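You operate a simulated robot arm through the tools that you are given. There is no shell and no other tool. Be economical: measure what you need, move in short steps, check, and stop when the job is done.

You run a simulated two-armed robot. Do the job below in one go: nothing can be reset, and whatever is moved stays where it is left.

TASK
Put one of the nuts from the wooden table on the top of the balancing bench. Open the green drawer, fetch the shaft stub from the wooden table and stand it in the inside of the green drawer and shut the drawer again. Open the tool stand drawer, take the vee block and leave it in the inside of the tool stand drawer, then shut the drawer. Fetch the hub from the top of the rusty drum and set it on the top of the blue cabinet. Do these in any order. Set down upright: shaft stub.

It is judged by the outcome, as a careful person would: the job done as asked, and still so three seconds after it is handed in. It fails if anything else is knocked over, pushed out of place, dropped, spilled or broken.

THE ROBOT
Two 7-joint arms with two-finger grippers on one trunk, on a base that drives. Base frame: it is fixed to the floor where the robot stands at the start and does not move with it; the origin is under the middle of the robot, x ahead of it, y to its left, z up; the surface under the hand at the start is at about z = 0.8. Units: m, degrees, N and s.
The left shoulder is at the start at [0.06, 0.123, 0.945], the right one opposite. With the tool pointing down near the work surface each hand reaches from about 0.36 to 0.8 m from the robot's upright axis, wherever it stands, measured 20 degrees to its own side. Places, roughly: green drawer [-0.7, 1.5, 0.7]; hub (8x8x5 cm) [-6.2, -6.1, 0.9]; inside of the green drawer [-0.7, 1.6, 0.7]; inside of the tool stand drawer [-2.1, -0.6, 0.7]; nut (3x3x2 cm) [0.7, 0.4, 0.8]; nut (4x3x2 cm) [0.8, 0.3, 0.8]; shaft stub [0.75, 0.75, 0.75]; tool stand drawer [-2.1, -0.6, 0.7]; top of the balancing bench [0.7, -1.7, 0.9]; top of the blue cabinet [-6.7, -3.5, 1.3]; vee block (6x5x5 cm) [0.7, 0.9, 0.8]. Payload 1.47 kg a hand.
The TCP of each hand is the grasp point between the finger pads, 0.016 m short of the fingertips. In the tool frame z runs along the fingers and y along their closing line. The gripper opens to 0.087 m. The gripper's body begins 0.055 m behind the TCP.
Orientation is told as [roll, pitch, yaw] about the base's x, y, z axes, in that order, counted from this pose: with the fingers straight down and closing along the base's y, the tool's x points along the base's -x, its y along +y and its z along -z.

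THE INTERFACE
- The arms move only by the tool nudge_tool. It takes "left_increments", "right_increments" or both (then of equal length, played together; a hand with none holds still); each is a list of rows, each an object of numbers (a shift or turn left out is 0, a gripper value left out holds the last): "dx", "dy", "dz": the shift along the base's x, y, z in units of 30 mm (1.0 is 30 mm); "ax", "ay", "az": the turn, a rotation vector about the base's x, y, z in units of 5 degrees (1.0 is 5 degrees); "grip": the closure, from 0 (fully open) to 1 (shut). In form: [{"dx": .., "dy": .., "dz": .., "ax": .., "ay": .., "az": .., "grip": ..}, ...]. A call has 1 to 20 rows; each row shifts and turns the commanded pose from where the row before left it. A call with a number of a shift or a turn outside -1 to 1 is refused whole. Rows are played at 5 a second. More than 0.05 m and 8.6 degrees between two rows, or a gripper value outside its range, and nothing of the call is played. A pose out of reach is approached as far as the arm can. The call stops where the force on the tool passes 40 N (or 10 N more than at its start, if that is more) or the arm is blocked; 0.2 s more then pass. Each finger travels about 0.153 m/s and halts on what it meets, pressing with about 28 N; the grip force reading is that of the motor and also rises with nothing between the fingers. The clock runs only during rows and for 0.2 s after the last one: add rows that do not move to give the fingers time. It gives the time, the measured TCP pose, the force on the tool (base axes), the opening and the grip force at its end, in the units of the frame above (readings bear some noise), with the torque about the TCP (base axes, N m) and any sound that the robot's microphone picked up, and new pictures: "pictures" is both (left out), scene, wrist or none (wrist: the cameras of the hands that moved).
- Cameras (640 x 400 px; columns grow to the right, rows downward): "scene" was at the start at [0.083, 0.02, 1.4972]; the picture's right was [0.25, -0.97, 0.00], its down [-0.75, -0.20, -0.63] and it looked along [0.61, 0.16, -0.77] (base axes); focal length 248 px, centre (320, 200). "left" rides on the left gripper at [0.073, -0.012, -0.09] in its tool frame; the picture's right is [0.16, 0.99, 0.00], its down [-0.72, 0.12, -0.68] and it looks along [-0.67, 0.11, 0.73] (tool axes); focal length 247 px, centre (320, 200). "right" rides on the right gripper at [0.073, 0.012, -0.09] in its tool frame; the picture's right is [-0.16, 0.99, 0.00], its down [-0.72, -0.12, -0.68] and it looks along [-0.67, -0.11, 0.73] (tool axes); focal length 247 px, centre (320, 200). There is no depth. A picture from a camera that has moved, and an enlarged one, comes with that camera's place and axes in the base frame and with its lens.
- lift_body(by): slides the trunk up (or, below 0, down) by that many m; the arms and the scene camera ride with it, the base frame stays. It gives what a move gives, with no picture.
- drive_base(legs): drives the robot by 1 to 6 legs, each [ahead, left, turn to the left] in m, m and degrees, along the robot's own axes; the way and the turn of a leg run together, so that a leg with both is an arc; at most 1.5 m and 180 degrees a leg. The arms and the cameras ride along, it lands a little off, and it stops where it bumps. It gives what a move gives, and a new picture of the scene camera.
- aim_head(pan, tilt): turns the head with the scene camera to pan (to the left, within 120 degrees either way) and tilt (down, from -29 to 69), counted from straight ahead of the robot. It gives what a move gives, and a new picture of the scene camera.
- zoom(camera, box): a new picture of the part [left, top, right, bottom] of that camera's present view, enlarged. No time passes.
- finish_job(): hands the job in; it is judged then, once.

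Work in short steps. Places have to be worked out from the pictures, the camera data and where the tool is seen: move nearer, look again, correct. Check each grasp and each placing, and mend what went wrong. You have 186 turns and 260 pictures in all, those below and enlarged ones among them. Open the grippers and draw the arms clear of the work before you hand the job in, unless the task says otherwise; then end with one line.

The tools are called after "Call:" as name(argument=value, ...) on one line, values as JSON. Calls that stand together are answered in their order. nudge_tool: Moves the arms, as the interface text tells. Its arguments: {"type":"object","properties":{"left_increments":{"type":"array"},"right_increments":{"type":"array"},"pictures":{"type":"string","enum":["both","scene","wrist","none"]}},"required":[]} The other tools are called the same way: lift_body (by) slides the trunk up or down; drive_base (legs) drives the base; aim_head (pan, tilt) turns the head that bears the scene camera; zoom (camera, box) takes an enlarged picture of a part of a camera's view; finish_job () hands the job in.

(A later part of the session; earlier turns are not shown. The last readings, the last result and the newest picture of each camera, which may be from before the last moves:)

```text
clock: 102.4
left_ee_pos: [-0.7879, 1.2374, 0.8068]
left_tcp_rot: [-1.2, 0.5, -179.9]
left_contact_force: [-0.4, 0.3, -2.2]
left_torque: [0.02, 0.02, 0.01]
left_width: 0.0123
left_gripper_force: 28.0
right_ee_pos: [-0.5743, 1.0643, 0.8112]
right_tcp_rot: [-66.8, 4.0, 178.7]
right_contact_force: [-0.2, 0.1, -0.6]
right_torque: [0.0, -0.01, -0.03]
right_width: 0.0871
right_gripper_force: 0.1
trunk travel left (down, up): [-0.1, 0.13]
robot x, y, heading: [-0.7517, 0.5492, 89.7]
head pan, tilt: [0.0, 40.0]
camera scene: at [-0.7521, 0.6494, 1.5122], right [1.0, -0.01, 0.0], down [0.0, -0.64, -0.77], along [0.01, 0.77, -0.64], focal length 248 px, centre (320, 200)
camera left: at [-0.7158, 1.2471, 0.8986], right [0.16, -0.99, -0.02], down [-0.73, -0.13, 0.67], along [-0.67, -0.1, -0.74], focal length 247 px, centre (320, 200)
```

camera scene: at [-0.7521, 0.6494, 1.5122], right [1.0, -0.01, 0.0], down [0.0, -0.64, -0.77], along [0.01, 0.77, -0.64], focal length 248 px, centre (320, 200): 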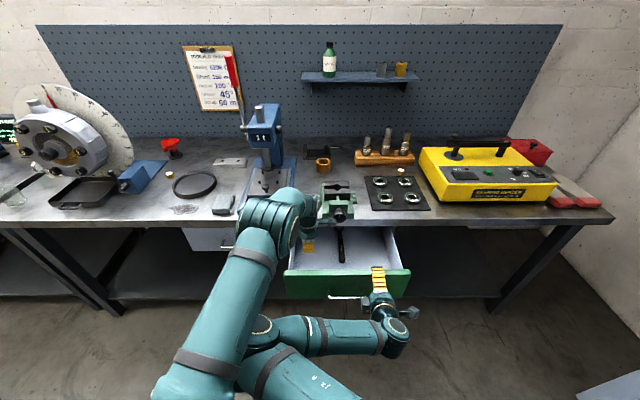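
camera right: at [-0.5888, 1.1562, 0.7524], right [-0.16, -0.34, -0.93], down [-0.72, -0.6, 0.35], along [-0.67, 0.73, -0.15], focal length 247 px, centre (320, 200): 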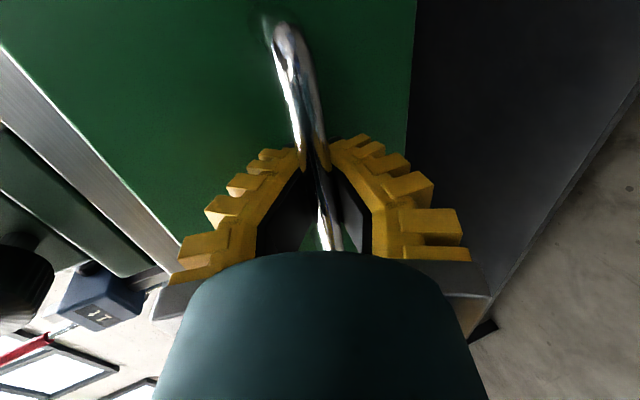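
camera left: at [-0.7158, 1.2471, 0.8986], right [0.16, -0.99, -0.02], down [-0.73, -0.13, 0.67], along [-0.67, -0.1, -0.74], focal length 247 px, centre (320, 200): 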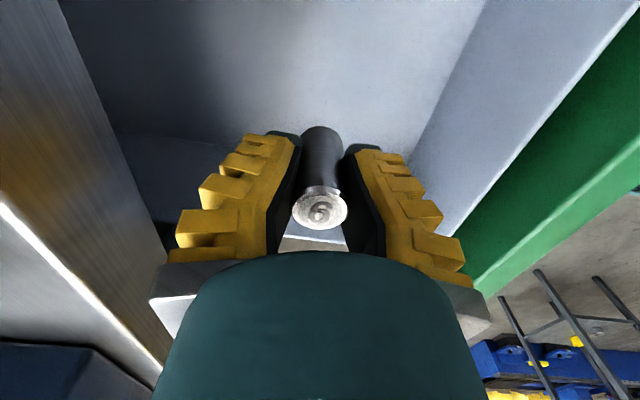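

The left forearm is pressing on the right elbow (the right hand shifted). I raise the left hand and first move the right arm out of the way.

Call:
nudge_tool(left_increments=[{"dz": 1}, {"dz": 1}, {"dz": 1}, {"dz": 1}, {"dz": 1}, {"dz": 1}, {"dz": 1}], pictures="none")

Call:
nudge_tool(right_increments=[{"ax": -1, "dy": -0.2, "dz": 0.3}, {"ax": -1, "dz": 0.5}, {"ax": -1, "dz": 0.5}, {"ax": -1, "dz": 0.5, "dx": 0.4}, {"ax": -1, "dz": 0.5, "dx": 0.4}, {"ax": -1, "dz": 0.5, "dx": 0.4}, {"ax": -1, "dz": 0.5, "dx": 0.4}, {"ax": -1, "dz": 0.5, "dx": 0.4}, {"ax": -1, "dz": 0.5, "dx": 0.4}, {"ax": -1, "dz": 0.5, "dx": 0.4}, {"ax": -1, "dz": 0.5, "dx": 0.4}, {"ax": -1, "dz": 0.5, "dx": 0.4}, {"ax": -1, "dz": 0.5, "dx": 0.4}, {"ax": -1, "dz": 0.5, "dx": 0.4}])

```text
clock: 104.0
left_ee_pos: [-0.7834, 1.2276, 1.0047]
left_tcp_rot: [0.0, 0.0, 179.5]
left_contact_force: [0.5, -0.8, -2.8]
left_torque: [-0.01, -0.01, 0.02]
left_width: 0.0126
left_gripper_force: 27.9
right_ee_pos: [-0.6005, 1.0795, 0.84]
right_tcp_rot: [-69.9, -0.5, 179.4]
right_contact_force: [0.5, -0.2, 0.2]
right_torque: [0.01, 0.0, 0.0]
right_width: 0.0871
right_gripper_force: 0.0
trunk travel left (down, up): [-0.1, 0.13]
robot x, y, heading: [-0.7537, 0.552, 89.7]
head pan, tilt: [0.0, 40.0]
```

```text
clock: 107.2
left_ee_pos: [-0.7817, 1.2311, 1.0154]
left_tcp_rot: [-1.0, 0.5, 179.6]
left_contact_force: [0.8, -0.1, -2.0]
left_torque: [-0.02, -0.01, -0.04]
left_width: 0.0122
left_gripper_force: 28.3
right_ee_pos: [-0.6, 1.0289, 0.8146]
right_tcp_rot: [-61.6, 5.5, 176.6]
right_contact_force: [-0.3, -0.2, 0.9]
right_torque: [0.01, 0.03, -0.02]
right_width: 0.087
right_gripper_force: 0.1
right hand out of reach, approached as far as the arm can: row 1, 2, 3, 4, 5, 6, 7, 8, 9, 10, 11, 12, 13, 14
trunk travel left (down, up): [-0.1, 0.13]
robot x, y, heading: [-0.7506, 0.5512, 89.2]
head pan, tilt: [0.0, 40.0]
stopped in row 14 (right hand): the arm was blocked; the commanded pose is now the measured one
camera scene: at [-0.7521, 0.6491, 1.5122], right [1.0, -0.01, 0.0], down [0.0, -0.64, -0.77], along [0.01, 0.77, -0.64], focal length 248 px, centre (320, 200)
camera right: at [-0.5355, 0.94, 0.8543], right [-0.1, -0.47, -0.88], down [-0.79, -0.5, 0.36], along [-0.6, 0.73, -0.32], focal length 247 px, centre (320, 200)
```

scene: 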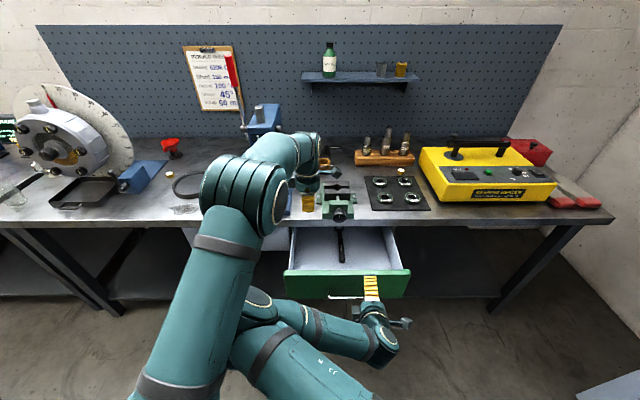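
right: 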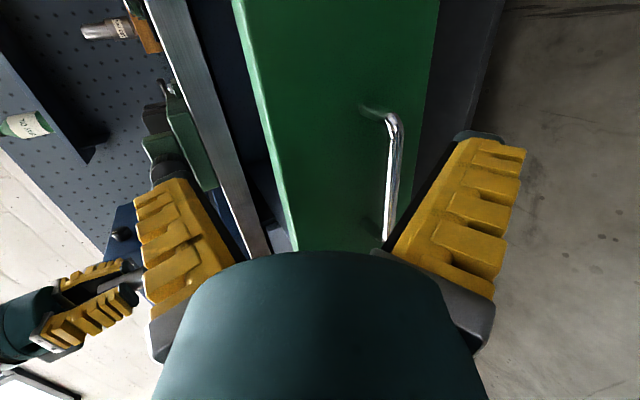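

The right arm is in a folded elbow configuration. I back the base away 0.25 m and move the left hand up/left so that the right arm can unfold.

Call:
drive_base(legs=[[-0.25, 0, 0]])

Call:
nudge_tool(left_increments=[{"dz": 0.7, "dx": -0.5}, {"dx": -0.9, "dz": 0.7}, {"dx": -0.9, "dz": 0.7}, {"dx": -0.9}, {"dx": -0.9}, {"dx": -0.9}, {"dx": -0.9}, {"dx": -0.9}], pictures="none")

Call:
nudge_tool(right_increments=[{"dy": 0.8, "dz": 0.2}, {"dy": 0.8, "dz": 0.2}, {"dy": 0.8, "dz": 0.2}, {"dy": 0.8, "dz": 0.2}, {"dy": 0.6, "dz": 0.3}, {"dz": 0.6}])

```text
clock: 109.0
left_ee_pos: [-0.7822, 0.9831, 1.0172]
left_tcp_rot: [-0.9, 0.4, 179.5]
left_contact_force: [0.1, -0.7, -2.0]
left_torque: [0.01, 0.02, 0.01]
left_width: 0.0122
left_gripper_force: 28.8
right_ee_pos: [-0.6019, 0.782, 0.8147]
right_tcp_rot: [-61.7, 5.5, 176.4]
right_contact_force: [0.6, -1.2, -0.4]
right_torque: [0.0, 0.0, -0.01]
right_width: 0.0869
right_gripper_force: 0.1
trunk travel left (down, up): [-0.1, 0.13]
robot x, y, heading: [-0.7507, 0.3063, 89.6]
head pan, tilt: [0.0, 40.0]
camera scene: at [-0.7538, 0.4008, 1.5123], right [1.0, -0.01, 0.0], down [-0.01, -0.64, -0.77], along [0.01, 0.77, -0.64], focal length 248 px, centre (320, 200)
```

scene: 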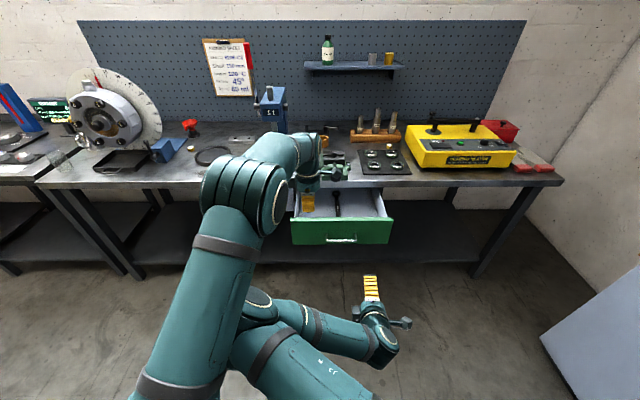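

```text
clock: 110.8
left_ee_pos: [-0.986, 0.9817, 1.0798]
left_tcp_rot: [-1.0, 0.5, 179.4]
left_contact_force: [-0.6, -0.2, -1.8]
left_torque: [-0.01, -0.05, 0.0]
left_width: 0.0122
left_gripper_force: 28.4
right_ee_pos: [-0.6015, 0.7821, 0.815]
right_tcp_rot: [-61.6, 5.5, 176.5]
right_contact_force: [-0.2, 0.1, 0.5]
right_torque: [0.02, -0.02, -0.01]
right_width: 0.087
right_gripper_force: 0.1
trunk travel left (down, up): [-0.1, 0.13]
robot x, y, heading: [-0.7527, 0.309, 89.4]
head pan, tilt: [0.0, 40.0]
```

```text
clock: 112.2
left_ee_pos: [-0.9859, 0.9813, 1.0806]
left_tcp_rot: [-1.0, 0.7, 179.5]
left_contact_force: [-0.1, -0.9, -2.1]
left_torque: [-0.05, -0.01, 0.0]
left_width: 0.0121
left_gripper_force: 27.8
right_ee_pos: [-0.6025, 0.7991, 0.8275]
right_tcp_rot: [-61.7, 5.5, 176.3]
right_contact_force: [-0.3, 0.5, 0.1]
right_torque: [0.01, -0.01, 0.0]
right_width: 0.0871
right_gripper_force: 0.1
right hand out of reach, approached as far as the arm can: row 1, 2, 3, 4, 5, 6
trunk travel left (down, up): [-0.1, 0.13]
robot x, y, heading: [-0.7534, 0.3069, 89.6]
head pan, tilt: [0.0, 40.0]
camera scene: at [-0.7541, 0.4017, 1.5122], right [1.0, -0.01, 0.0], down [0.0, -0.64, -0.77], along [0.01, 0.77, -0.64], focal length 248 px, centre (320, 200)
camera right: at [-0.5377, 0.7088, 0.867], right [-0.1, -0.46, -0.88], down [-0.79, -0.49, 0.35], along [-0.6, 0.74, -0.32], focal length 247 px, centre (320, 200)
```

scene: 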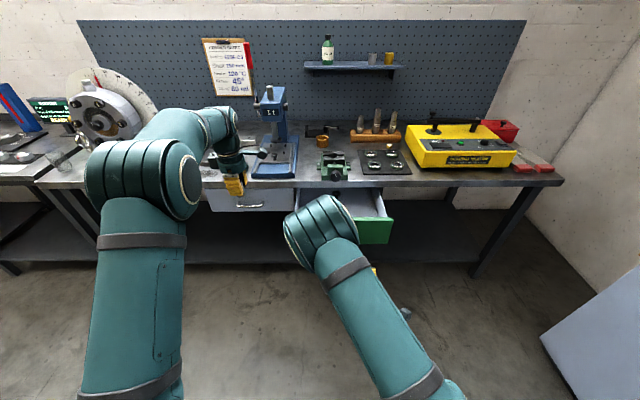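
right: 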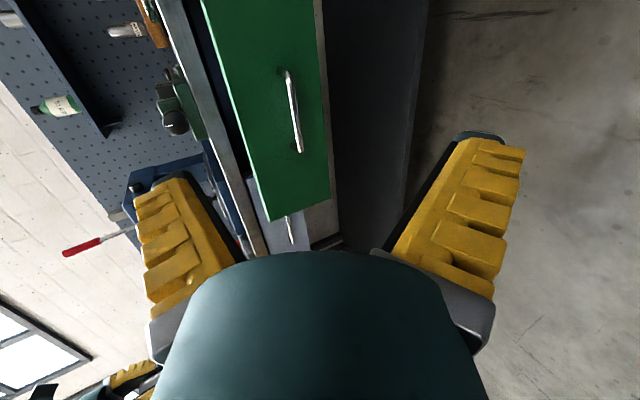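

The elbow has swung to the better side. I continue extending the right hand forward.

Call:
nudge_tool(right_increments=[{"dy": 0.8, "dz": 0.2}, {"dy": 0.8, "dz": 0.2}, {"dy": 0.8, "dz": 0.2}, {"dy": 0.8, "dz": 0.2}, {"dy": 0.6, "dz": 0.3}, {"dz": 0.6}], pictures="scene")

```text
clock: 113.6
left_ee_pos: [-0.9855, 0.9806, 1.0805]
left_tcp_rot: [-1.0, 0.6, 179.4]
left_contact_force: [0.2, 0.4, -2.3]
left_torque: [-0.02, 0.0, 0.0]
left_width: 0.0122
left_gripper_force: 28.2
right_ee_pos: [-0.6012, 0.7981, 0.8266]
right_tcp_rot: [-61.6, 5.5, 176.4]
right_contact_force: [0.5, 0.0, -0.4]
right_torque: [0.0, -0.03, 0.0]
right_width: 0.0872
right_gripper_force: 0.0
right hand out of reach, approached as far as the arm can: row 1, 2, 3, 4, 5, 6
trunk travel left (down, up): [-0.1, 0.13]
robot x, y, heading: [-0.7559, 0.3092, 89.5]
head pan, tilt: [0.0, 40.0]
camera scene: at [-0.7539, 0.4019, 1.5122], right [1.0, -0.01, 0.0], down [-0.01, -0.64, -0.77], along [0.01, 0.77, -0.64], focal length 248 px, centre (320, 200)
```

scene: 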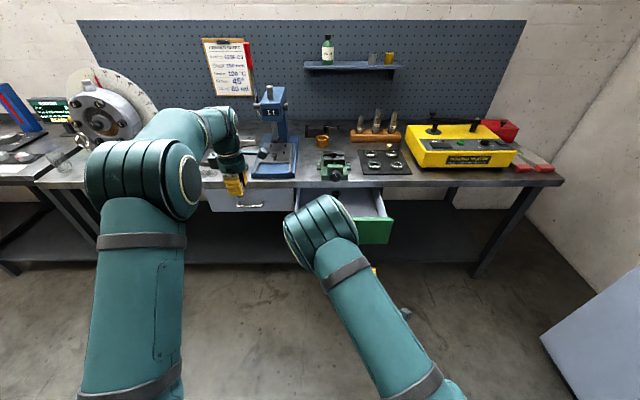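

Try moving toward a pose that worked earlier: forward, left and down.

Call:
nudge_tool(right_increments=[{"dx": -0.5, "dz": -0.6}, {"dx": -0.5, "dz": -0.6}, {"dx": -0.5, "dz": -0.6}, {"dy": 0.6, "dx": -0.3}, {"dy": 0.6}, {"dy": 0.6}, {"dy": 0.6}], pictures="scene")

```text
clock: 115.2
left_ee_pos: [-0.9846, 0.9808, 1.0803]
left_tcp_rot: [-1.0, 0.5, 179.6]
left_contact_force: [0.2, 0.8, -1.6]
left_torque: [0.01, 0.03, 0.03]
left_width: 0.0124
left_gripper_force: 28.3
right_ee_pos: [-0.6524, 0.8716, 0.774]
right_tcp_rot: [-61.6, 5.4, 176.6]
right_contact_force: [-0.5, -0.2, 0.4]
right_torque: [-0.01, 0.01, 0.02]
right_width: 0.087
right_gripper_force: 0.0
trunk travel left (down, up): [-0.1, 0.13]
robot x, y, heading: [-0.7526, 0.3096, 90.0]
head pan, tilt: [0.0, 40.0]
camera scene: at [-0.7536, 0.4022, 1.5122], right [1.0, -0.01, 0.0], down [-0.01, -0.64, -0.77], along [0.01, 0.77, -0.64], focal length 248 px, centre (320, 200)
```

scene: 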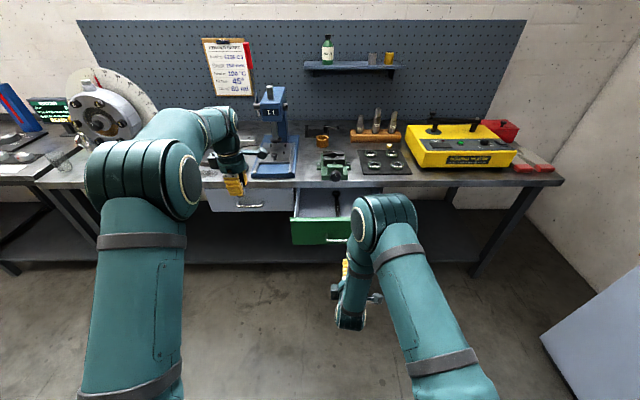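

Freed. Now tilt the right hand back to vertical while raising it.

Call:
nudge_tool(right_increments=[{"ax": -1, "dz": 0.6}, {"ax": -1, "dz": 0.7}, {"ax": -1, "dz": 0.7}, {"ax": -1, "dz": 0.7}, {"ax": -1, "dz": 0.7}, {"ax": -1, "dz": 0.7}, {"ax": -1, "dz": 0.7}, {"ax": -1, "dz": 0.7}, {"ax": -1, "dz": 0.7}, {"ax": -1, "dz": 0.7}, {"ax": -1, "dz": 0.7}, {"ax": -1, "dz": 0.7}, {"ay": -1}], pictures="none")

Call:
nudge_tool(right_increments=[{"dx": 0.8}, {"dx": 0.8}, {"dx": 0.8}, {"dx": 0.8}, {"dx": 0.8}, {"dx": 0.8}], pictures="none")

Call:
drive_base(legs=[[0.23, 0, 0]])

```text
clock: 118.0
left_ee_pos: [-0.9868, 0.9816, 1.0805]
left_tcp_rot: [-1.0, 0.5, 179.6]
left_contact_force: [0.3, -0.2, -2.7]
left_torque: [-0.01, -0.06, 0.02]
left_width: 0.0123
left_gripper_force: 28.4
right_ee_pos: [-0.6547, 0.8721, 1.0238]
right_tcp_rot: [-1.0, 10.8, -176.9]
right_contact_force: [-0.1, -0.1, 0.9]
right_torque: [-0.02, 0.0, -0.04]
right_width: 0.087
right_gripper_force: 0.0
trunk travel left (down, up): [-0.1, 0.13]
robot x, y, heading: [-0.7548, 0.3041, 89.7]
head pan, tilt: [0.0, 40.0]
```

```text
clock: 119.4
left_ee_pos: [-0.9856, 0.9808, 1.0806]
left_tcp_rot: [-1.1, 0.5, 179.5]
left_contact_force: [0.5, 0.3, -2.2]
left_torque: [0.05, 0.03, 0.02]
left_width: 0.0123
left_gripper_force: 28.2
right_ee_pos: [-0.511, 0.8719, 1.0253]
right_tcp_rot: [-1.0, 10.6, -177.0]
right_contact_force: [-0.1, 0.1, -0.1]
right_torque: [0.01, 0.0, -0.01]
right_width: 0.0871
right_gripper_force: 0.0
trunk travel left (down, up): [-0.1, 0.13]
robot x, y, heading: [-0.7565, 0.3065, 89.7]
head pan, tilt: [0.0, 40.0]
```

```text
clock: 121.2
left_ee_pos: [-0.9849, 1.2118, 1.0803]
left_tcp_rot: [-0.9, 0.7, 179.5]
left_contact_force: [-0.5, 0.4, -2.2]
left_torque: [-0.05, -0.04, -0.03]
left_width: 0.0124
left_gripper_force: 28.5
right_ee_pos: [-0.5102, 1.1039, 1.0235]
right_tcp_rot: [-0.9, 10.6, -176.9]
right_contact_force: [-0.6, 0.4, 0.6]
right_torque: [-0.07, -0.03, 0.02]
right_width: 0.087
right_gripper_force: 0.0
trunk travel left (down, up): [-0.1, 0.13]
robot x, y, heading: [-0.753, 0.5378, 89.4]
head pan, tilt: [0.0, 40.0]
camera scene: at [-0.7523, 0.6335, 1.5121], right [1.0, -0.01, 0.0], down [0.0, -0.64, -0.77], along [0.01, 0.77, -0.64], focal length 248 px, centre (320, 200)
```

scene: 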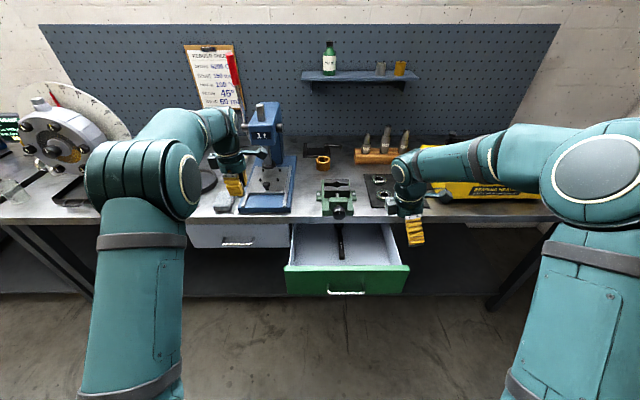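

Both arms are sane now. Left hand goes over the drawer again and down to z≈0.78 while the right hand is straightened.

Call:
nudge_tool(left_increments=[{"dx": 0.85, "dy": 0.1, "ax": 0.2}, {"dx": 0.85, "dy": 0.1}, {"dx": 0.85, "dy": 0.1}, {"dx": 0.85, "dy": 0.1}, {"dx": 0.85, "dy": 0.1}, {"dx": 0.85, "dy": 0.1}, {"dx": 0.85}, {"dx": 0.7}, {"dz": -1}, {"dz": -1}, {"dz": -1}, {"dz": -1}, {"dz": -1}, {"dz": -1}, {"dz": -1}, {"dz": -1}, {"dz": -1}, {"dz": -0.9}], right_increments=[{"ay": 1}, {"ay": 1}, {}, {}, {}, {}, {}, {}, {}, {}, {}, {}, {}, {}, {}, {}, {}, {}])

```text
clock: 125.0
left_ee_pos: [-0.7888, 1.2306, 0.7832]
left_tcp_rot: [-2.0, 0.6, 179.6]
left_contact_force: [0.1, 0.4, -1.9]
left_torque: [0.01, -0.01, 0.0]
left_width: 0.0123
left_gripper_force: 28.3
right_ee_pos: [-0.511, 1.1027, 1.0236]
right_tcp_rot: [-1.6, 0.6, -177.0]
right_contact_force: [-0.3, 0.0, 0.6]
right_torque: [-0.04, -0.02, -0.02]
right_width: 0.0868
right_gripper_force: 0.0
trunk travel left (down, up): [-0.1, 0.13]
robot x, y, heading: [-0.749, 0.5369, 89.3]
head pan, tilt: [0.0, 40.0]
camera scene: at [-0.7522, 0.6329, 1.5122], right [1.0, -0.01, 0.0], down [0.0, -0.64, -0.77], along [0.01, 0.77, -0.64], focal length 248 px, centre (320, 200)
camera right: at [-0.4383, 1.0915, 1.115], right [-0.11, -0.99, -0.03], down [-0.74, 0.06, 0.67], along [-0.67, 0.09, -0.74], focal length 247 px, centre (320, 200)
camera left: at [-0.7162, 1.2377, 0.8739], right [0.15, -0.99, -0.03], down [-0.73, -0.13, 0.67], along [-0.67, -0.08, -0.74], focal length 247 px, centre (320, 200)
```

scene: 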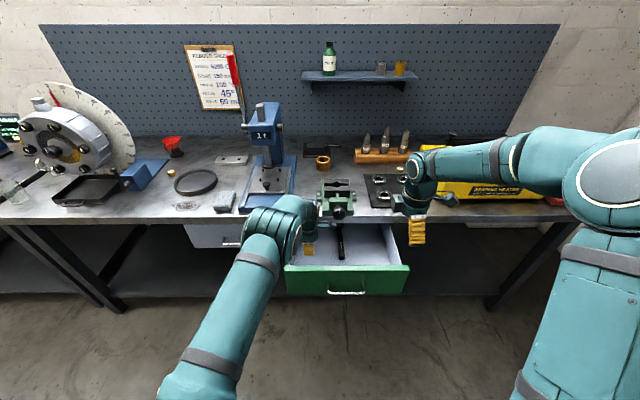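
right: 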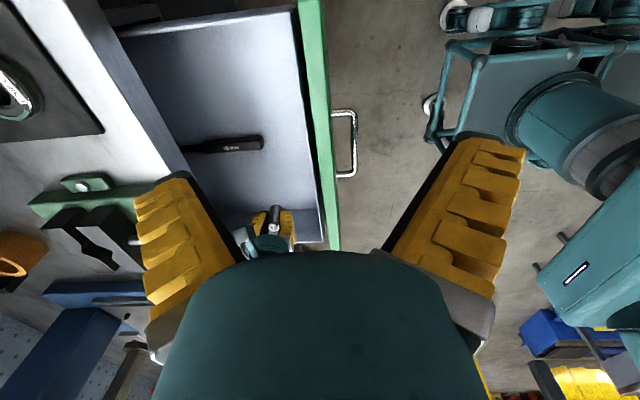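
left: 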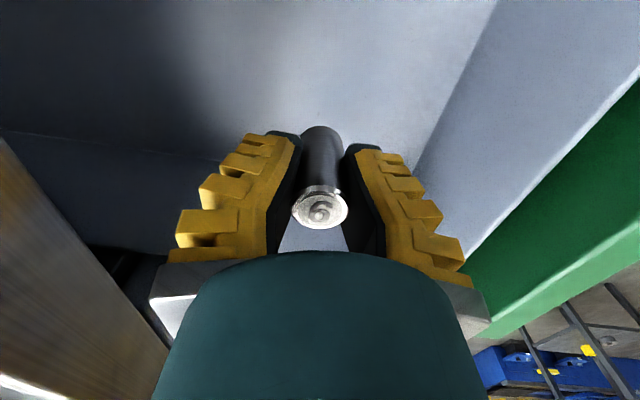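

The right camera gives a good side view of the drawer. I correct the left roll and lower further.

Call:
nudge_tool(left_increments=[{"ax": -0.4, "dz": -0.6}, {"dz": -0.6}, {"dz": -0.6}, {}], pictures="wrist")

Call:
zoom(camera="right", box=[120, 60, 400, 260])

```text
clock: 126.0
left_ee_pos: [-0.7855, 1.2315, 0.7297]
left_tcp_rot: [0.0, 0.7, 179.5]
left_contact_force: [0.3, 0.5, -1.8]
left_torque: [-0.01, -0.03, -0.03]
left_width: 0.0122
left_gripper_force: 28.1
right_ee_pos: [-0.5114, 1.1032, 1.0245]
right_tcp_rot: [-1.6, 0.7, -177.0]
right_contact_force: [-0.7, -0.1, -0.7]
right_torque: [0.03, 0.0, -0.01]
right_width: 0.0869
right_gripper_force: 0.1
trunk travel left (down, up): [-0.1, 0.13]
robot x, y, heading: [-0.7528, 0.5364, 89.5]
head pan, tilt: [0.0, 40.0]
camera left: at [-0.714, 1.2419, 0.8194], right [0.15, -0.99, 0.0], down [-0.73, -0.11, 0.67], along [-0.67, -0.1, -0.74], focal length 247 px, centre (320, 200)
```

left: 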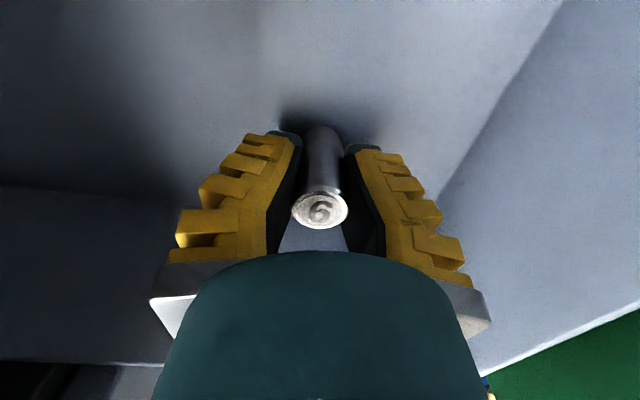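

```text
2.00 times, centred on (260, 160) of right
camera zoom: at [-0.4383, 1.0909, 1.1154], right [-0.11, -0.99, -0.03], down [-0.74, 0.06, 0.67], along [-0.67, 0.09, -0.74], focal length 494 px, centre (440, 280)
```

zoom: 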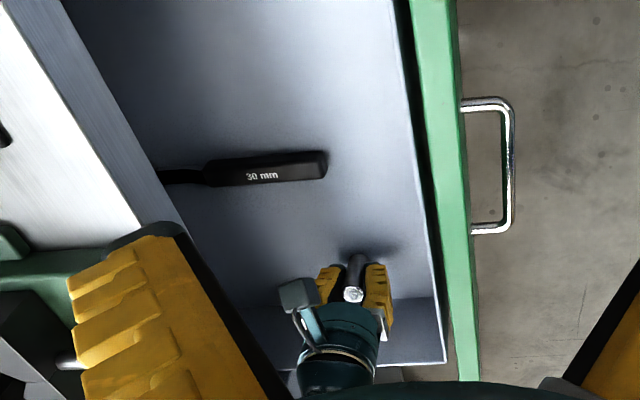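

Very near the floor now. Slow steps to contact.

Call:
nudge_tool(left_increments=[{"dz": -0.2}, {"dz": -0.2}, {"dz": -0.2}, {}], pictures="none")

```text
clock: 127.0
left_ee_pos: [-0.7851, 1.2309, 0.7147]
left_tcp_rot: [-0.2, 0.6, 179.5]
left_contact_force: [1.3, 0.9, 20.4]
left_torque: [0.01, -0.02, 0.01]
left_width: 0.0174
left_gripper_force: 28.5
right_ee_pos: [-0.5101, 1.1013, 1.0252]
right_tcp_rot: [-1.7, 0.7, -177.0]
right_contact_force: [0.1, 0.5, 0.2]
right_torque: [-0.01, 0.02, 0.01]
right_width: 0.0868
right_gripper_force: 0.1
trunk travel left (down, up): [-0.1, 0.13]
robot x, y, heading: [-0.7493, 0.5409, 89.7]
head pan, tilt: [0.0, 40.0]
```

Stub touches the floor. Ease off slightly, open gently and rise.

Call:
nudge_tool(left_increments=[{"dz": 0.08}, {"grip": 0.7}, {"grip": 0.55}, {"grip": 0.4}, {"grip": 0.25}, {}, {"dz": 0.4}, {"dz": 0.7}, {"dz": 1}, {"dz": 1}, {"dz": 1}, {"dz": 1}], pictures="wrist")

Call:
zoom(camera="right", box=[120, 60, 400, 260])

```text
clock: 129.6
left_ee_pos: [-0.7859, 1.2299, 0.8687]
left_tcp_rot: [0.1, 0.6, 179.6]
left_contact_force: [0.1, 0.0, 0.2]
left_torque: [0.01, 0.0, -0.02]
left_width: 0.0695
left_gripper_force: 2.4
right_ee_pos: [-0.5102, 1.1015, 1.0233]
right_tcp_rot: [-1.5, 0.8, -177.0]
right_contact_force: [0.5, 0.0, -0.3]
right_torque: [-0.01, -0.01, 0.01]
right_width: 0.0868
right_gripper_force: 0.0
trunk travel left (down, up): [-0.1, 0.13]
robot x, y, heading: [-0.7572, 0.5381, 89.6]
head pan, tilt: [0.0, 40.0]
camera left: at [-0.7146, 1.24, 0.9587], right [0.15, -0.99, 0.0], down [-0.73, -0.11, 0.67], along [-0.67, -0.1, -0.74], focal length 247 px, centre (320, 200)
```

left: 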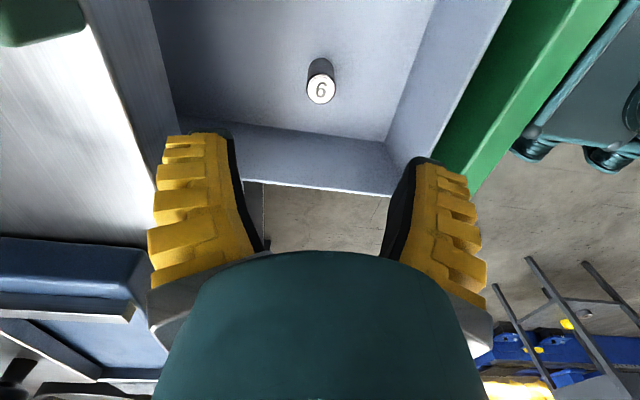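

```text
2.00 times, centred on (260, 160) of right
camera zoom: at [-0.4383, 1.0907, 1.1155], right [-0.11, -0.99, -0.03], down [-0.74, 0.06, 0.67], along [-0.67, 0.09, -0.74], focal length 494 px, centre (440, 280)
```

zoom: 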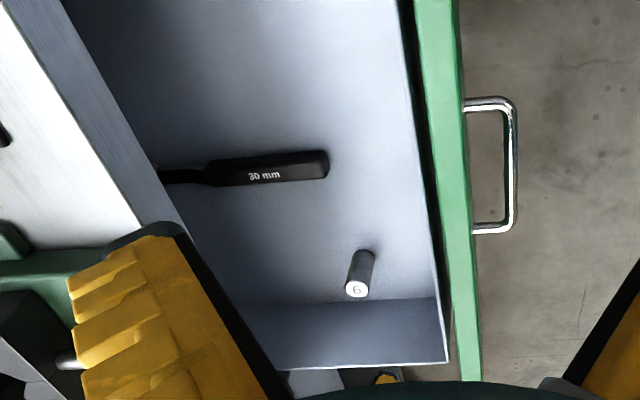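

The stub stands upright ("6" up). I raise and withdraw the left hand, restoring its yaw.

Call:
nudge_tool(left_increments=[{"dz": 1}, {"dz": 1}, {"dz": 1}, {"dz": 1}, {"dz": 1}, {"dz": 1}, {"dy": -0.9, "dx": -0.7, "az": -1}, {"dy": -0.9, "dx": -0.7, "az": -1}, {"dy": -0.9, "dx": -0.7, "az": -1}, {"dy": -0.9, "dx": -0.7, "az": -1}, {"dy": -0.9, "dx": -0.7, "az": -1}, {"dy": -0.9, "dx": -0.5, "az": -1}, {"dy": -0.9, "dx": -0.3, "az": -1}, {"dy": -0.9, "az": -1}, {"dy": -0.9, "az": -1}, {"dy": -0.9, "az": -1}, {"dy": -0.5, "az": -1}, {"az": -1}, {"az": -1}, {"az": -1}], pictures="none")

Call:
drive_base(legs=[[-0.25, 0, 0]])

```text
clock: 133.8
left_ee_pos: [-0.9144, 0.9448, 1.0467]
left_tcp_rot: [-0.1, 0.6, 109.5]
left_contact_force: [0.3, -0.3, -0.1]
left_torque: [0.01, 0.03, -0.02]
left_width: 0.0692
left_gripper_force: 3.6
right_ee_pos: [-0.5099, 1.1028, 1.0246]
right_tcp_rot: [-1.4, 0.7, -177.0]
right_contact_force: [-0.5, -0.1, 0.4]
right_torque: [0.01, 0.02, -0.01]
right_width: 0.0868
right_gripper_force: 0.1
trunk travel left (down, up): [-0.1, 0.13]
robot x, y, heading: [-0.7513, 0.5381, 89.7]
head pan, tilt: [0.0, 40.0]
```

```text
clock: 135.6
left_ee_pos: [-0.9173, 0.6978, 1.0472]
left_tcp_rot: [-0.1, 0.6, 109.9]
left_contact_force: [0.4, -0.7, -0.2]
left_torque: [-0.01, 0.0, -0.01]
left_width: 0.0692
left_gripper_force: 3.0
right_ee_pos: [-0.5149, 0.8612, 1.0257]
right_tcp_rot: [-1.6, 0.7, -176.6]
right_contact_force: [0.0, -1.3, -0.2]
right_torque: [0.05, -0.02, 0.0]
right_width: 0.0869
right_gripper_force: 0.1
trunk travel left (down, up): [-0.1, 0.13]
robot x, y, heading: [-0.755, 0.2882, 90.2]
head pan, tilt: [0.0, 40.0]
camera scene: at [-0.7537, 0.3876, 1.5123], right [1.0, 0.0, 0.0], down [0.0, -0.64, -0.77], along [0.0, 0.77, -0.64], focal length 248 px, centre (320, 200)
```

scene: 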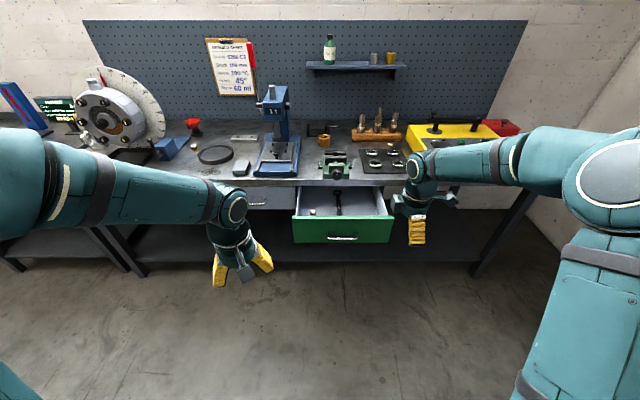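

Now the right hand tilts forward, closed, and lowers to the panel's height, right of the handle.

Call:
nudge_tool(right_increments=[{"ax": 1, "dz": -0.69, "dy": 0.15, "dx": -0.1, "grip": 1}, {"ax": 1, "dz": -0.69, "dy": 0.15, "dx": -0.1}, {"ax": 1, "dz": -0.69, "dy": 0.15, "dx": -0.1}, {"ax": 1, "dz": -0.69, "dy": 0.15, "dx": -0.1}, {"ax": 1, "dz": -0.69, "dy": 0.15, "dx": -0.1}, {"ax": 1, "dz": -0.69, "dy": 0.15, "dx": -0.1}, {"ax": 1, "dz": -0.69, "dy": 0.15, "dx": -0.1}, {"ax": 1, "dz": -0.69, "dy": 0.15, "dx": -0.1}, {"ax": 1, "dz": -0.69, "dy": 0.15, "dx": -0.1}, {"ax": 1, "dz": -0.69, "dy": 0.15, "dx": -0.1}, {"ax": 1, "dz": -0.69, "dy": 0.15, "dx": -0.1}, {"ax": 1, "dz": -0.69, "dy": 0.15, "dx": -0.1}, {"ax": 1, "dz": -0.69, "dy": 0.15, "dx": -0.1}, {"ax": 1, "dz": -0.69, "dy": 0.15, "dx": -0.1}], pictures="none")

Call:
drive_base(legs=[[0.15, 0, 0]])

```text
clock: 138.6
left_ee_pos: [-0.9177, 0.7003, 1.0479]
left_tcp_rot: [0.0, 0.6, 109.9]
left_contact_force: [0.7, -1.0, -0.3]
left_torque: [0.01, -0.01, 0.0]
left_width: 0.0688
left_gripper_force: 2.3
right_ee_pos: [-0.5545, 0.9257, 0.7362]
right_tcp_rot: [-71.8, 3.4, -179.6]
right_contact_force: [0.8, -0.4, -0.3]
right_torque: [-0.01, 0.03, 0.04]
right_width: 0.0
right_gripper_force: 28.0
trunk travel left (down, up): [-0.1, 0.13]
robot x, y, heading: [-0.7526, 0.2929, 89.9]
head pan, tilt: [0.0, 40.0]
```

```text
clock: 139.9
left_ee_pos: [-0.9164, 0.8512, 1.047]
left_tcp_rot: [0.0, 0.6, 109.7]
left_contact_force: [0.9, 0.4, 0.2]
left_torque: [0.01, 0.0, -0.01]
left_width: 0.0693
left_gripper_force: 3.3
right_ee_pos: [-0.5536, 1.0756, 0.7341]
right_tcp_rot: [-71.4, 3.4, -179.5]
right_contact_force: [0.0, 0.9, -0.9]
right_torque: [0.04, 0.0, 0.02]
right_width: 0.0
right_gripper_force: 27.9
trunk travel left (down, up): [-0.1, 0.13]
robot x, y, heading: [-0.7519, 0.4427, 90.0]
head pan, tilt: [0.0, 40.0]
camera scene: at [-0.7534, 0.54, 1.5121], right [1.0, 0.0, 0.0], down [0.0, -0.64, -0.77], along [0.0, 0.77, -0.64], focal length 248 px, centre (320, 200)
```

scene: 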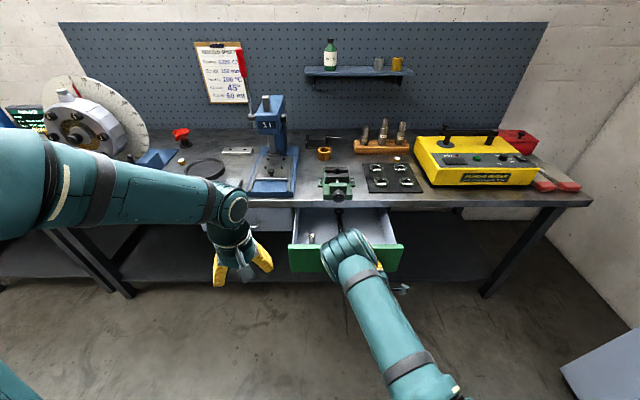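

Hand is near the panel and clear of the handle. I push gently with the arm first.

Call:
nudge_tool(right_increments=[{"dy": 0.3}, {"dy": 0.3}, {"dy": 0.3}, {"dy": 0.3}, {"dy": 0.4}, {"dy": 0.4}, {"dy": 0.4}, {"dy": 0.4}], pictures="wrist")

```text
clock: 141.7
left_ee_pos: [-0.9171, 0.851, 1.0471]
left_tcp_rot: [-0.1, 0.6, 109.8]
left_contact_force: [0.0, 1.1, 0.5]
left_torque: [-0.03, 0.0, -0.01]
left_width: 0.0694
left_gripper_force: 2.7
right_ee_pos: [-0.5516, 1.1594, 0.7338]
right_tcp_rot: [-71.6, 3.4, -179.6]
right_contact_force: [0.4, -0.2, 0.1]
right_torque: [-0.01, -0.01, 0.03]
right_width: 0.0
right_gripper_force: 28.3
trunk travel left (down, up): [-0.1, 0.13]
robot x, y, heading: [-0.7494, 0.4457, 90.1]
head pan, tilt: [0.0, 40.0]
camera right: at [-0.4801, 1.0695, 0.7571], right [-0.1, -0.31, -0.94], down [-0.74, -0.61, 0.28], along [-0.67, 0.72, -0.17], focal length 247 px, centre (320, 200)
```

right: 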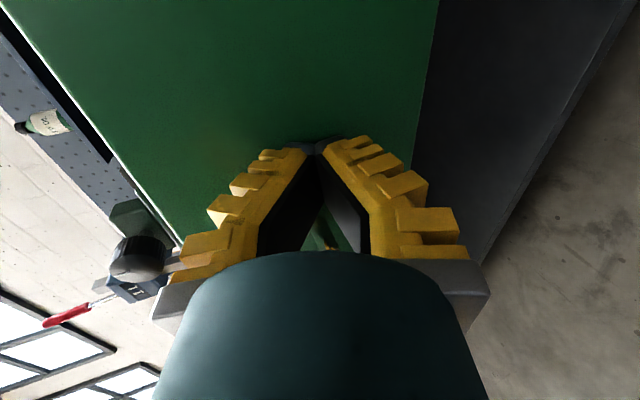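

It's pushing the panel smoothly. I push on with the base 0.13 m, then finish by arm.

Call:
drive_base(legs=[[0.13, 0, 0]])

Call:
nudge_tool(right_increments=[{"dy": 0.25}, {"dy": 0.25}, {"dy": 0.25}, {"dy": 0.25}, {"dy": 0.25}, {"dy": 0.25}, {"dy": 0.25}, {"dy": 0.25}])

```text
clock: 143.0
left_ee_pos: [-0.9163, 0.9811, 1.0473]
left_tcp_rot: [0.1, 0.6, 109.8]
left_contact_force: [-0.3, -0.4, 0.0]
left_torque: [-0.07, 0.0, -0.03]
left_width: 0.0694
left_gripper_force: 3.0
right_ee_pos: [-0.551, 1.2871, 0.7335]
right_tcp_rot: [-71.5, 3.4, -179.7]
right_contact_force: [0.0, 1.1, 0.4]
right_torque: [0.0, 0.0, -0.03]
right_width: 0.0
right_gripper_force: 27.9
trunk travel left (down, up): [-0.1, 0.13]
robot x, y, heading: [-0.7537, 0.5712, 89.9]
head pan, tilt: [0.0, 40.0]
camera scene: at [-0.7531, 0.6684, 1.5121], right [1.0, 0.0, 0.0], down [0.0, -0.64, -0.77], along [0.0, 0.77, -0.64], focal length 248 px, centre (320, 200)
```

scene: 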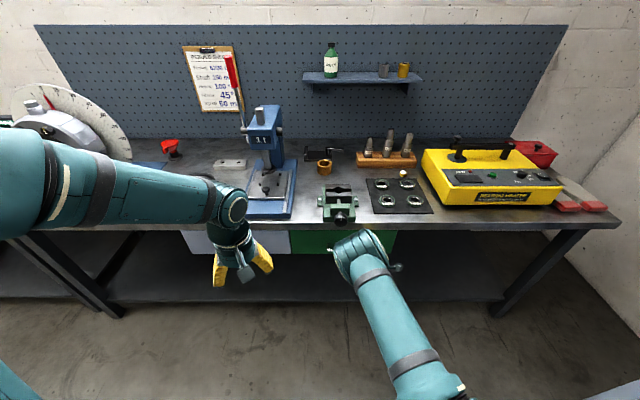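

```text
clock: 143.8
left_ee_pos: [-0.9163, 0.9753, 1.0483]
left_tcp_rot: [0.1, 0.4, 109.7]
left_contact_force: [-0.1, -0.6, -0.3]
left_torque: [-0.01, 0.01, -0.03]
left_width: 0.0693
left_gripper_force: 2.9
right_ee_pos: [-0.5515, 1.3002, 0.7329]
right_tcp_rot: [-71.1, 3.4, -179.7]
right_contact_force: [-2.9, -18.0, 9.3]
right_torque: [0.51, -0.04, -0.04]
right_width: 0.0004
right_gripper_force: 26.8
trunk travel left (down, up): [-0.1, 0.13]
robot x, y, heading: [-0.7511, 0.569, 89.8]
head pan, tilt: [0.0, 40.0]
stopped in row 4 (right hand): the force on the tool passed its limit at 51 N (the readings are from after the stop); the commanded pose is now the measured one
camera scene: at [-0.7537, 0.6634, 1.5126], right [1.0, 0.0, 0.0], down [0.0, -0.64, -0.77], along [0.0, 0.77, -0.64], focal length 248 px, centre (320, 200)
camera right: at [-0.479, 1.2119, 0.7558], right [-0.1, -0.32, -0.94], down [-0.74, -0.61, 0.29], along [-0.67, 0.72, -0.18], focal length 247 px, centre (320, 200)
```

scene: 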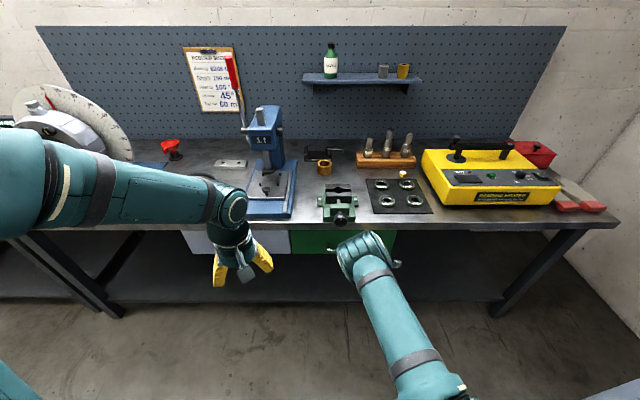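
right: 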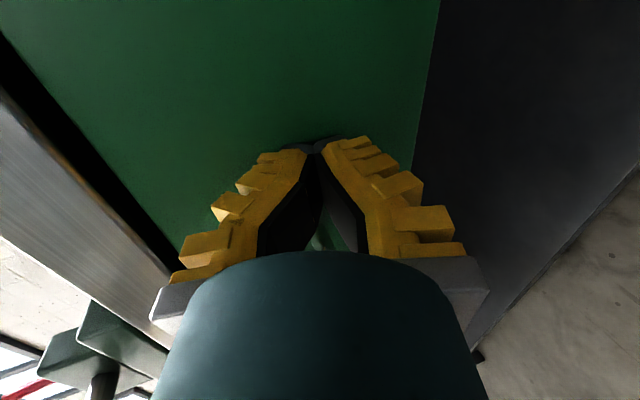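

Firm stop — drawer shut. I drive back and check it is flush.

Call:
drive_base(legs=[[-0.3, 0, 0]])

Call:
nudge_tool(right_increments=[{"ax": -1, "dz": 0.6}, {"ax": -1, "dz": 0.7}, {"ax": -1, "dz": 0.7}, {"ax": -1, "dz": 0.7}, {"ax": -1, "dz": 0.7}, {"ax": -1, "dz": 0.7}, {"ax": -1, "dz": 0.7}, {"ax": -1, "dz": 0.7}, {"ax": -1, "dz": 0.7}, {"ax": -1, "dz": 0.7, "dy": -0.4}, {"ax": -1, "dz": 0.7, "dy": -0.4}, {"ax": -1, "dz": 0.7, "dy": -0.4}, {"ax": -1, "dz": 0.4, "dy": -0.4}, {"ax": -1, "dy": -0.4, "dx": 0.3}], pictures="none")

Call:
zoom(camera="scene", box=[200, 130, 460, 292])

```text
clock: 145.9
left_ee_pos: [-0.9147, 0.6729, 1.0467]
left_tcp_rot: [-0.1, 0.5, 109.2]
left_contact_force: [0.3, 0.0, 0.5]
left_torque: [0.01, 0.01, 0.01]
left_width: 0.0692
left_gripper_force: 3.1
right_ee_pos: [-0.546, 0.9948, 0.7326]
right_tcp_rot: [-71.0, 3.5, 179.7]
right_contact_force: [0.8, 0.0, 1.0]
right_torque: [0.0, -0.01, -0.01]
right_width: 0.0
right_gripper_force: 27.8
trunk travel left (down, up): [-0.1, 0.13]
robot x, y, heading: [-0.7589, 0.2637, 89.0]
head pan, tilt: [0.0, 40.0]
camera scene: at [-0.7546, 0.3588, 1.5123], right [1.0, -0.01, 0.0], down [-0.01, -0.64, -0.77], along [0.01, 0.77, -0.64], focal length 248 px, centre (320, 200)
```

scene: 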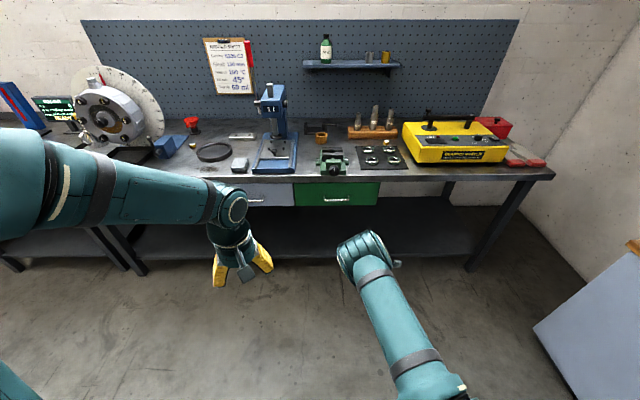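

```text
clock: 148.9
left_ee_pos: [-0.9141, 0.6747, 1.047]
left_tcp_rot: [0.1, 0.6, 109.1]
left_contact_force: [-0.4, 0.0, -0.2]
left_torque: [-0.05, -0.02, 0.0]
left_width: 0.0693
left_gripper_force: 2.8
right_ee_pos: [-0.5382, 0.9342, 0.9927]
right_tcp_rot: [-0.8, 1.4, -176.8]
right_contact_force: [0.3, 0.5, -0.2]
right_torque: [0.01, 0.02, -0.01]
right_width: 0.0001
right_gripper_force: 28.3
trunk travel left (down, up): [-0.1, 0.13]
robot x, y, heading: [-0.758, 0.2644, 89.4]
head pan, tilt: [0.0, 40.0]
```

```text
2.46 times, centred on (330, 211) of scene
camera zoom: at [-0.7544, 0.3598, 1.5122], right [1.0, -0.01, 0.0], down [-0.01, -0.64, -0.77], along [0.01, 0.77, -0.64], focal length 610 px, centre (295, 173)
```

zoom: 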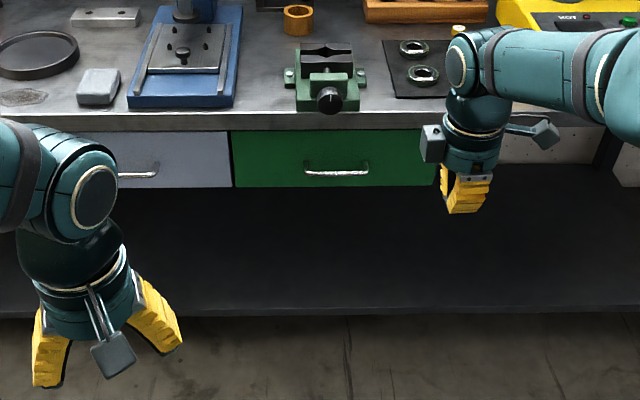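

The green drawer is flush and shut. Next the vee block (≈(0.73,0.868)): I turn right and drive to the wooden table.

Call:
drive_base(legs=[[0, 0, -89.4], [0.6, 0.36, 0]])

```text
clock: 156.7
left_ee_pos: [0.2888, 0.7359, 1.0459]
left_tcp_rot: [0.0, 0.6, 16.7]
left_contact_force: [0.1, -0.3, -0.5]
left_torque: [-0.02, 0.02, -0.02]
left_width: 0.0692
left_gripper_force: 3.1
right_ee_pos: [0.534, 0.3488, 0.9911]
right_tcp_rot: [-0.8, 1.4, 90.7]
right_contact_force: [0.1, 0.1, -1.2]
right_torque: [-0.01, 0.01, 0.0]
right_width: 0.0
right_gripper_force: 27.7
trunk travel left (down, up): [-0.1, 0.13]
robot x, y, heading: [-0.128, 0.5954, -3.2]
head pan, tilt: [0.0, 40.0]
camera scene: at [-0.0324, 0.5907, 1.5122], right [-0.06, -1.0, 0.0], down [-0.64, 0.04, -0.77], along [0.76, -0.04, -0.64], focal length 248 px, centre (320, 200)
```

scene: 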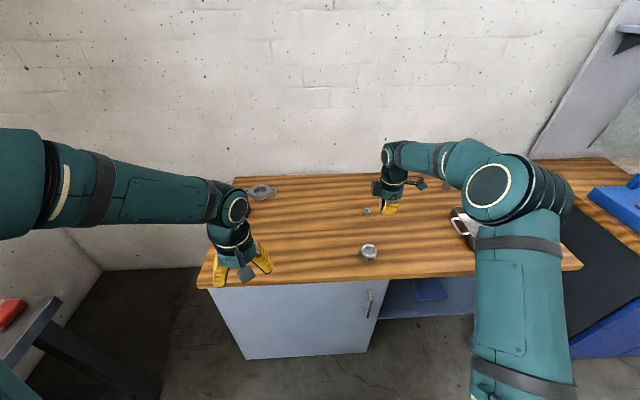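

I approach further.

Call:
drive_base(legs=[[0.2, 0.06, 3.2]])

Call:
nudge_tool(left_increments=[{"dx": 0.8, "dy": 0.3, "az": -1}, {"dx": 0.8, "dy": 0.3, "az": -1}, {"dx": 0.8, "dy": 0.3, "az": -1}, {"dx": 0.8, "dy": 0.3, "grip": 0}], pictures="wrist")

```text
clock: 158.3
left_ee_pos: [0.4828, 0.8143, 1.048]
left_tcp_rot: [0.0, 0.5, 20.0]
left_contact_force: [0.3, 0.7, -0.2]
left_torque: [0.0, 0.04, -0.02]
left_width: 0.0692
left_gripper_force: 2.7
right_ee_pos: [0.7494, 0.4419, 0.9908]
right_tcp_rot: [-0.8, 1.5, 94.1]
right_contact_force: [0.4, 0.0, -0.6]
right_torque: [0.0, 0.0, 0.0]
right_width: 0.0
right_gripper_force: 27.8
trunk travel left (down, up): [-0.1, 0.13]
robot x, y, heading: [0.0758, 0.6469, -0.1]
head pan, tilt: [0.0, 40.0]
camera scene: at [0.1712, 0.6503, 1.5121], right [0.0, -1.0, 0.0], down [-0.64, 0.0, -0.77], along [0.77, 0.0, -0.64], focal length 248 px, centre (320, 200)
```

scene: 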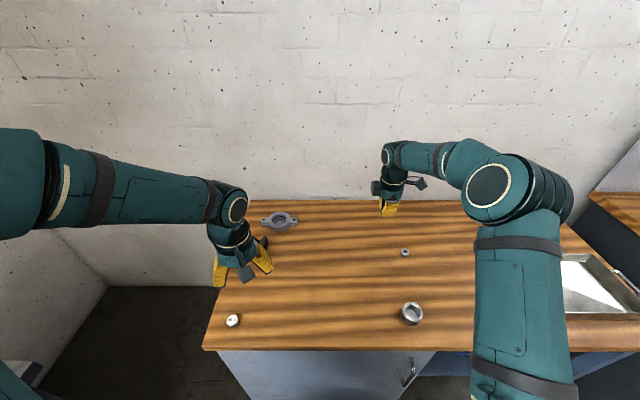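

```text
clock: 159.3
left_ee_pos: [0.579, 0.8511, 1.0465]
left_tcp_rot: [0.0, 0.7, 4.9]
left_contact_force: [0.3, -0.2, 0.0]
left_torque: [0.0, 0.01, -0.02]
left_width: 0.0869
left_gripper_force: 0.0
right_ee_pos: [0.7484, 0.4414, 0.991]
right_tcp_rot: [-0.9, 1.4, 94.0]
right_contact_force: [0.1, 1.2, 0.1]
right_torque: [0.01, 0.05, -0.02]
right_width: 0.0
right_gripper_force: 27.9
trunk travel left (down, up): [-0.1, 0.13]
robot x, y, heading: [0.0768, 0.6512, 0.3]
head pan, tilt: [0.0, 40.0]
camera left: at [0.5082, 0.8321, 1.1369], right [-0.24, 0.97, 0.0], down [0.72, 0.18, 0.67], along [0.65, 0.16, -0.74], focal length 247 px, centre (320, 200)
```

left: 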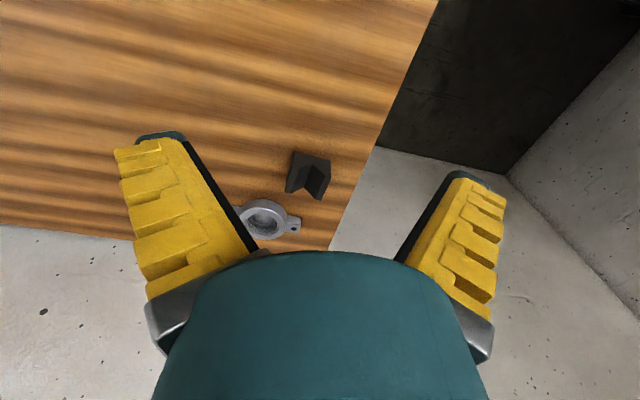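

Call:
zoom(camera="left", box=[250, 130, 370, 230])

```text
4.00 times, centred on (310, 180) of left
camera zoom: at [0.5082, 0.8321, 1.1369], right [-0.24, 0.97, 0.0], down [0.72, 0.18, 0.67], along [0.65, 0.16, -0.74], focal length 988 px, centre (360, 280)
```

zoom: 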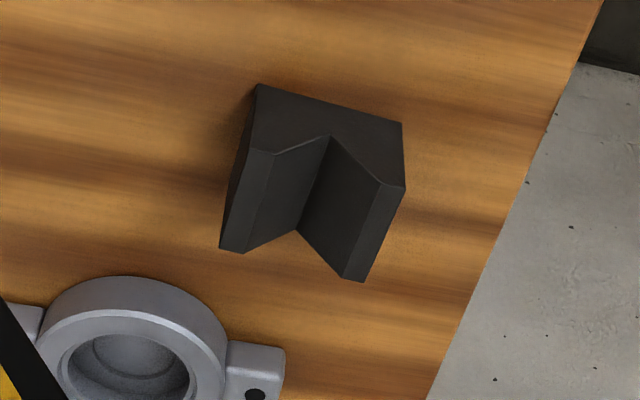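

Vee block: centre ≈(0.736, 0.871), sides facing y (yaw ≈ −4°), top z≈0.85. I move over it, aligning yaw, then lower part way.

Call:
nudge_tool(left_increments=[{"dx": 0.88, "dy": 0.11, "az": -0.9}, {"dx": 0.88, "dy": 0.11, "az": -0.9}, {"dx": 0.88, "dy": 0.11}, {"dx": 0.88, "dy": 0.11}, {"dx": 0.88, "dy": 0.11}, {"dx": 0.88, "dy": 0.11}, {"dz": -1}, {"dz": -1}, {"dz": -1}, {"dz": -1}], pictures="wrist")

```text
clock: 161.5
left_ee_pos: [0.7365, 0.8749, 0.9283]
left_tcp_rot: [0.0, 0.6, -4.0]
left_contact_force: [0.6, -0.4, 0.6]
left_torque: [-0.01, 0.04, 0.0]
left_width: 0.0868
left_gripper_force: 0.1
right_ee_pos: [0.7499, 0.4423, 0.9913]
right_tcp_rot: [-1.0, 1.3, 94.0]
right_contact_force: [-0.5, -0.6, 0.7]
right_torque: [0.0, -0.01, 0.01]
right_width: 0.0
right_gripper_force: 28.6
trunk travel left (down, up): [-0.1, 0.13]
robot x, y, heading: [0.0752, 0.6506, 0.1]
head pan, tilt: [0.0, 40.0]
camera left: at [0.6628, 0.8666, 1.019], right [-0.09, 1.0, 0.0], down [0.74, 0.06, 0.67], along [0.67, 0.06, -0.74], focal length 247 px, centre (320, 200)
```

left: 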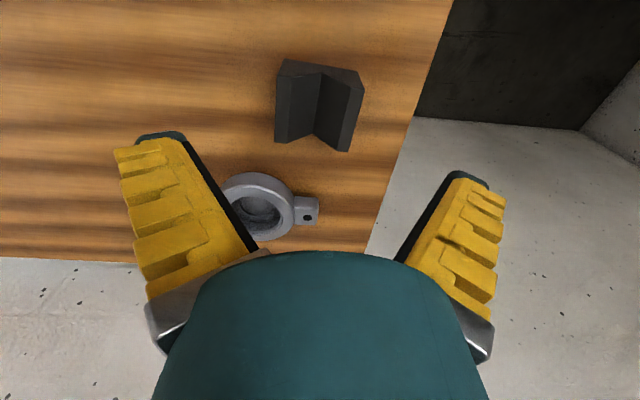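

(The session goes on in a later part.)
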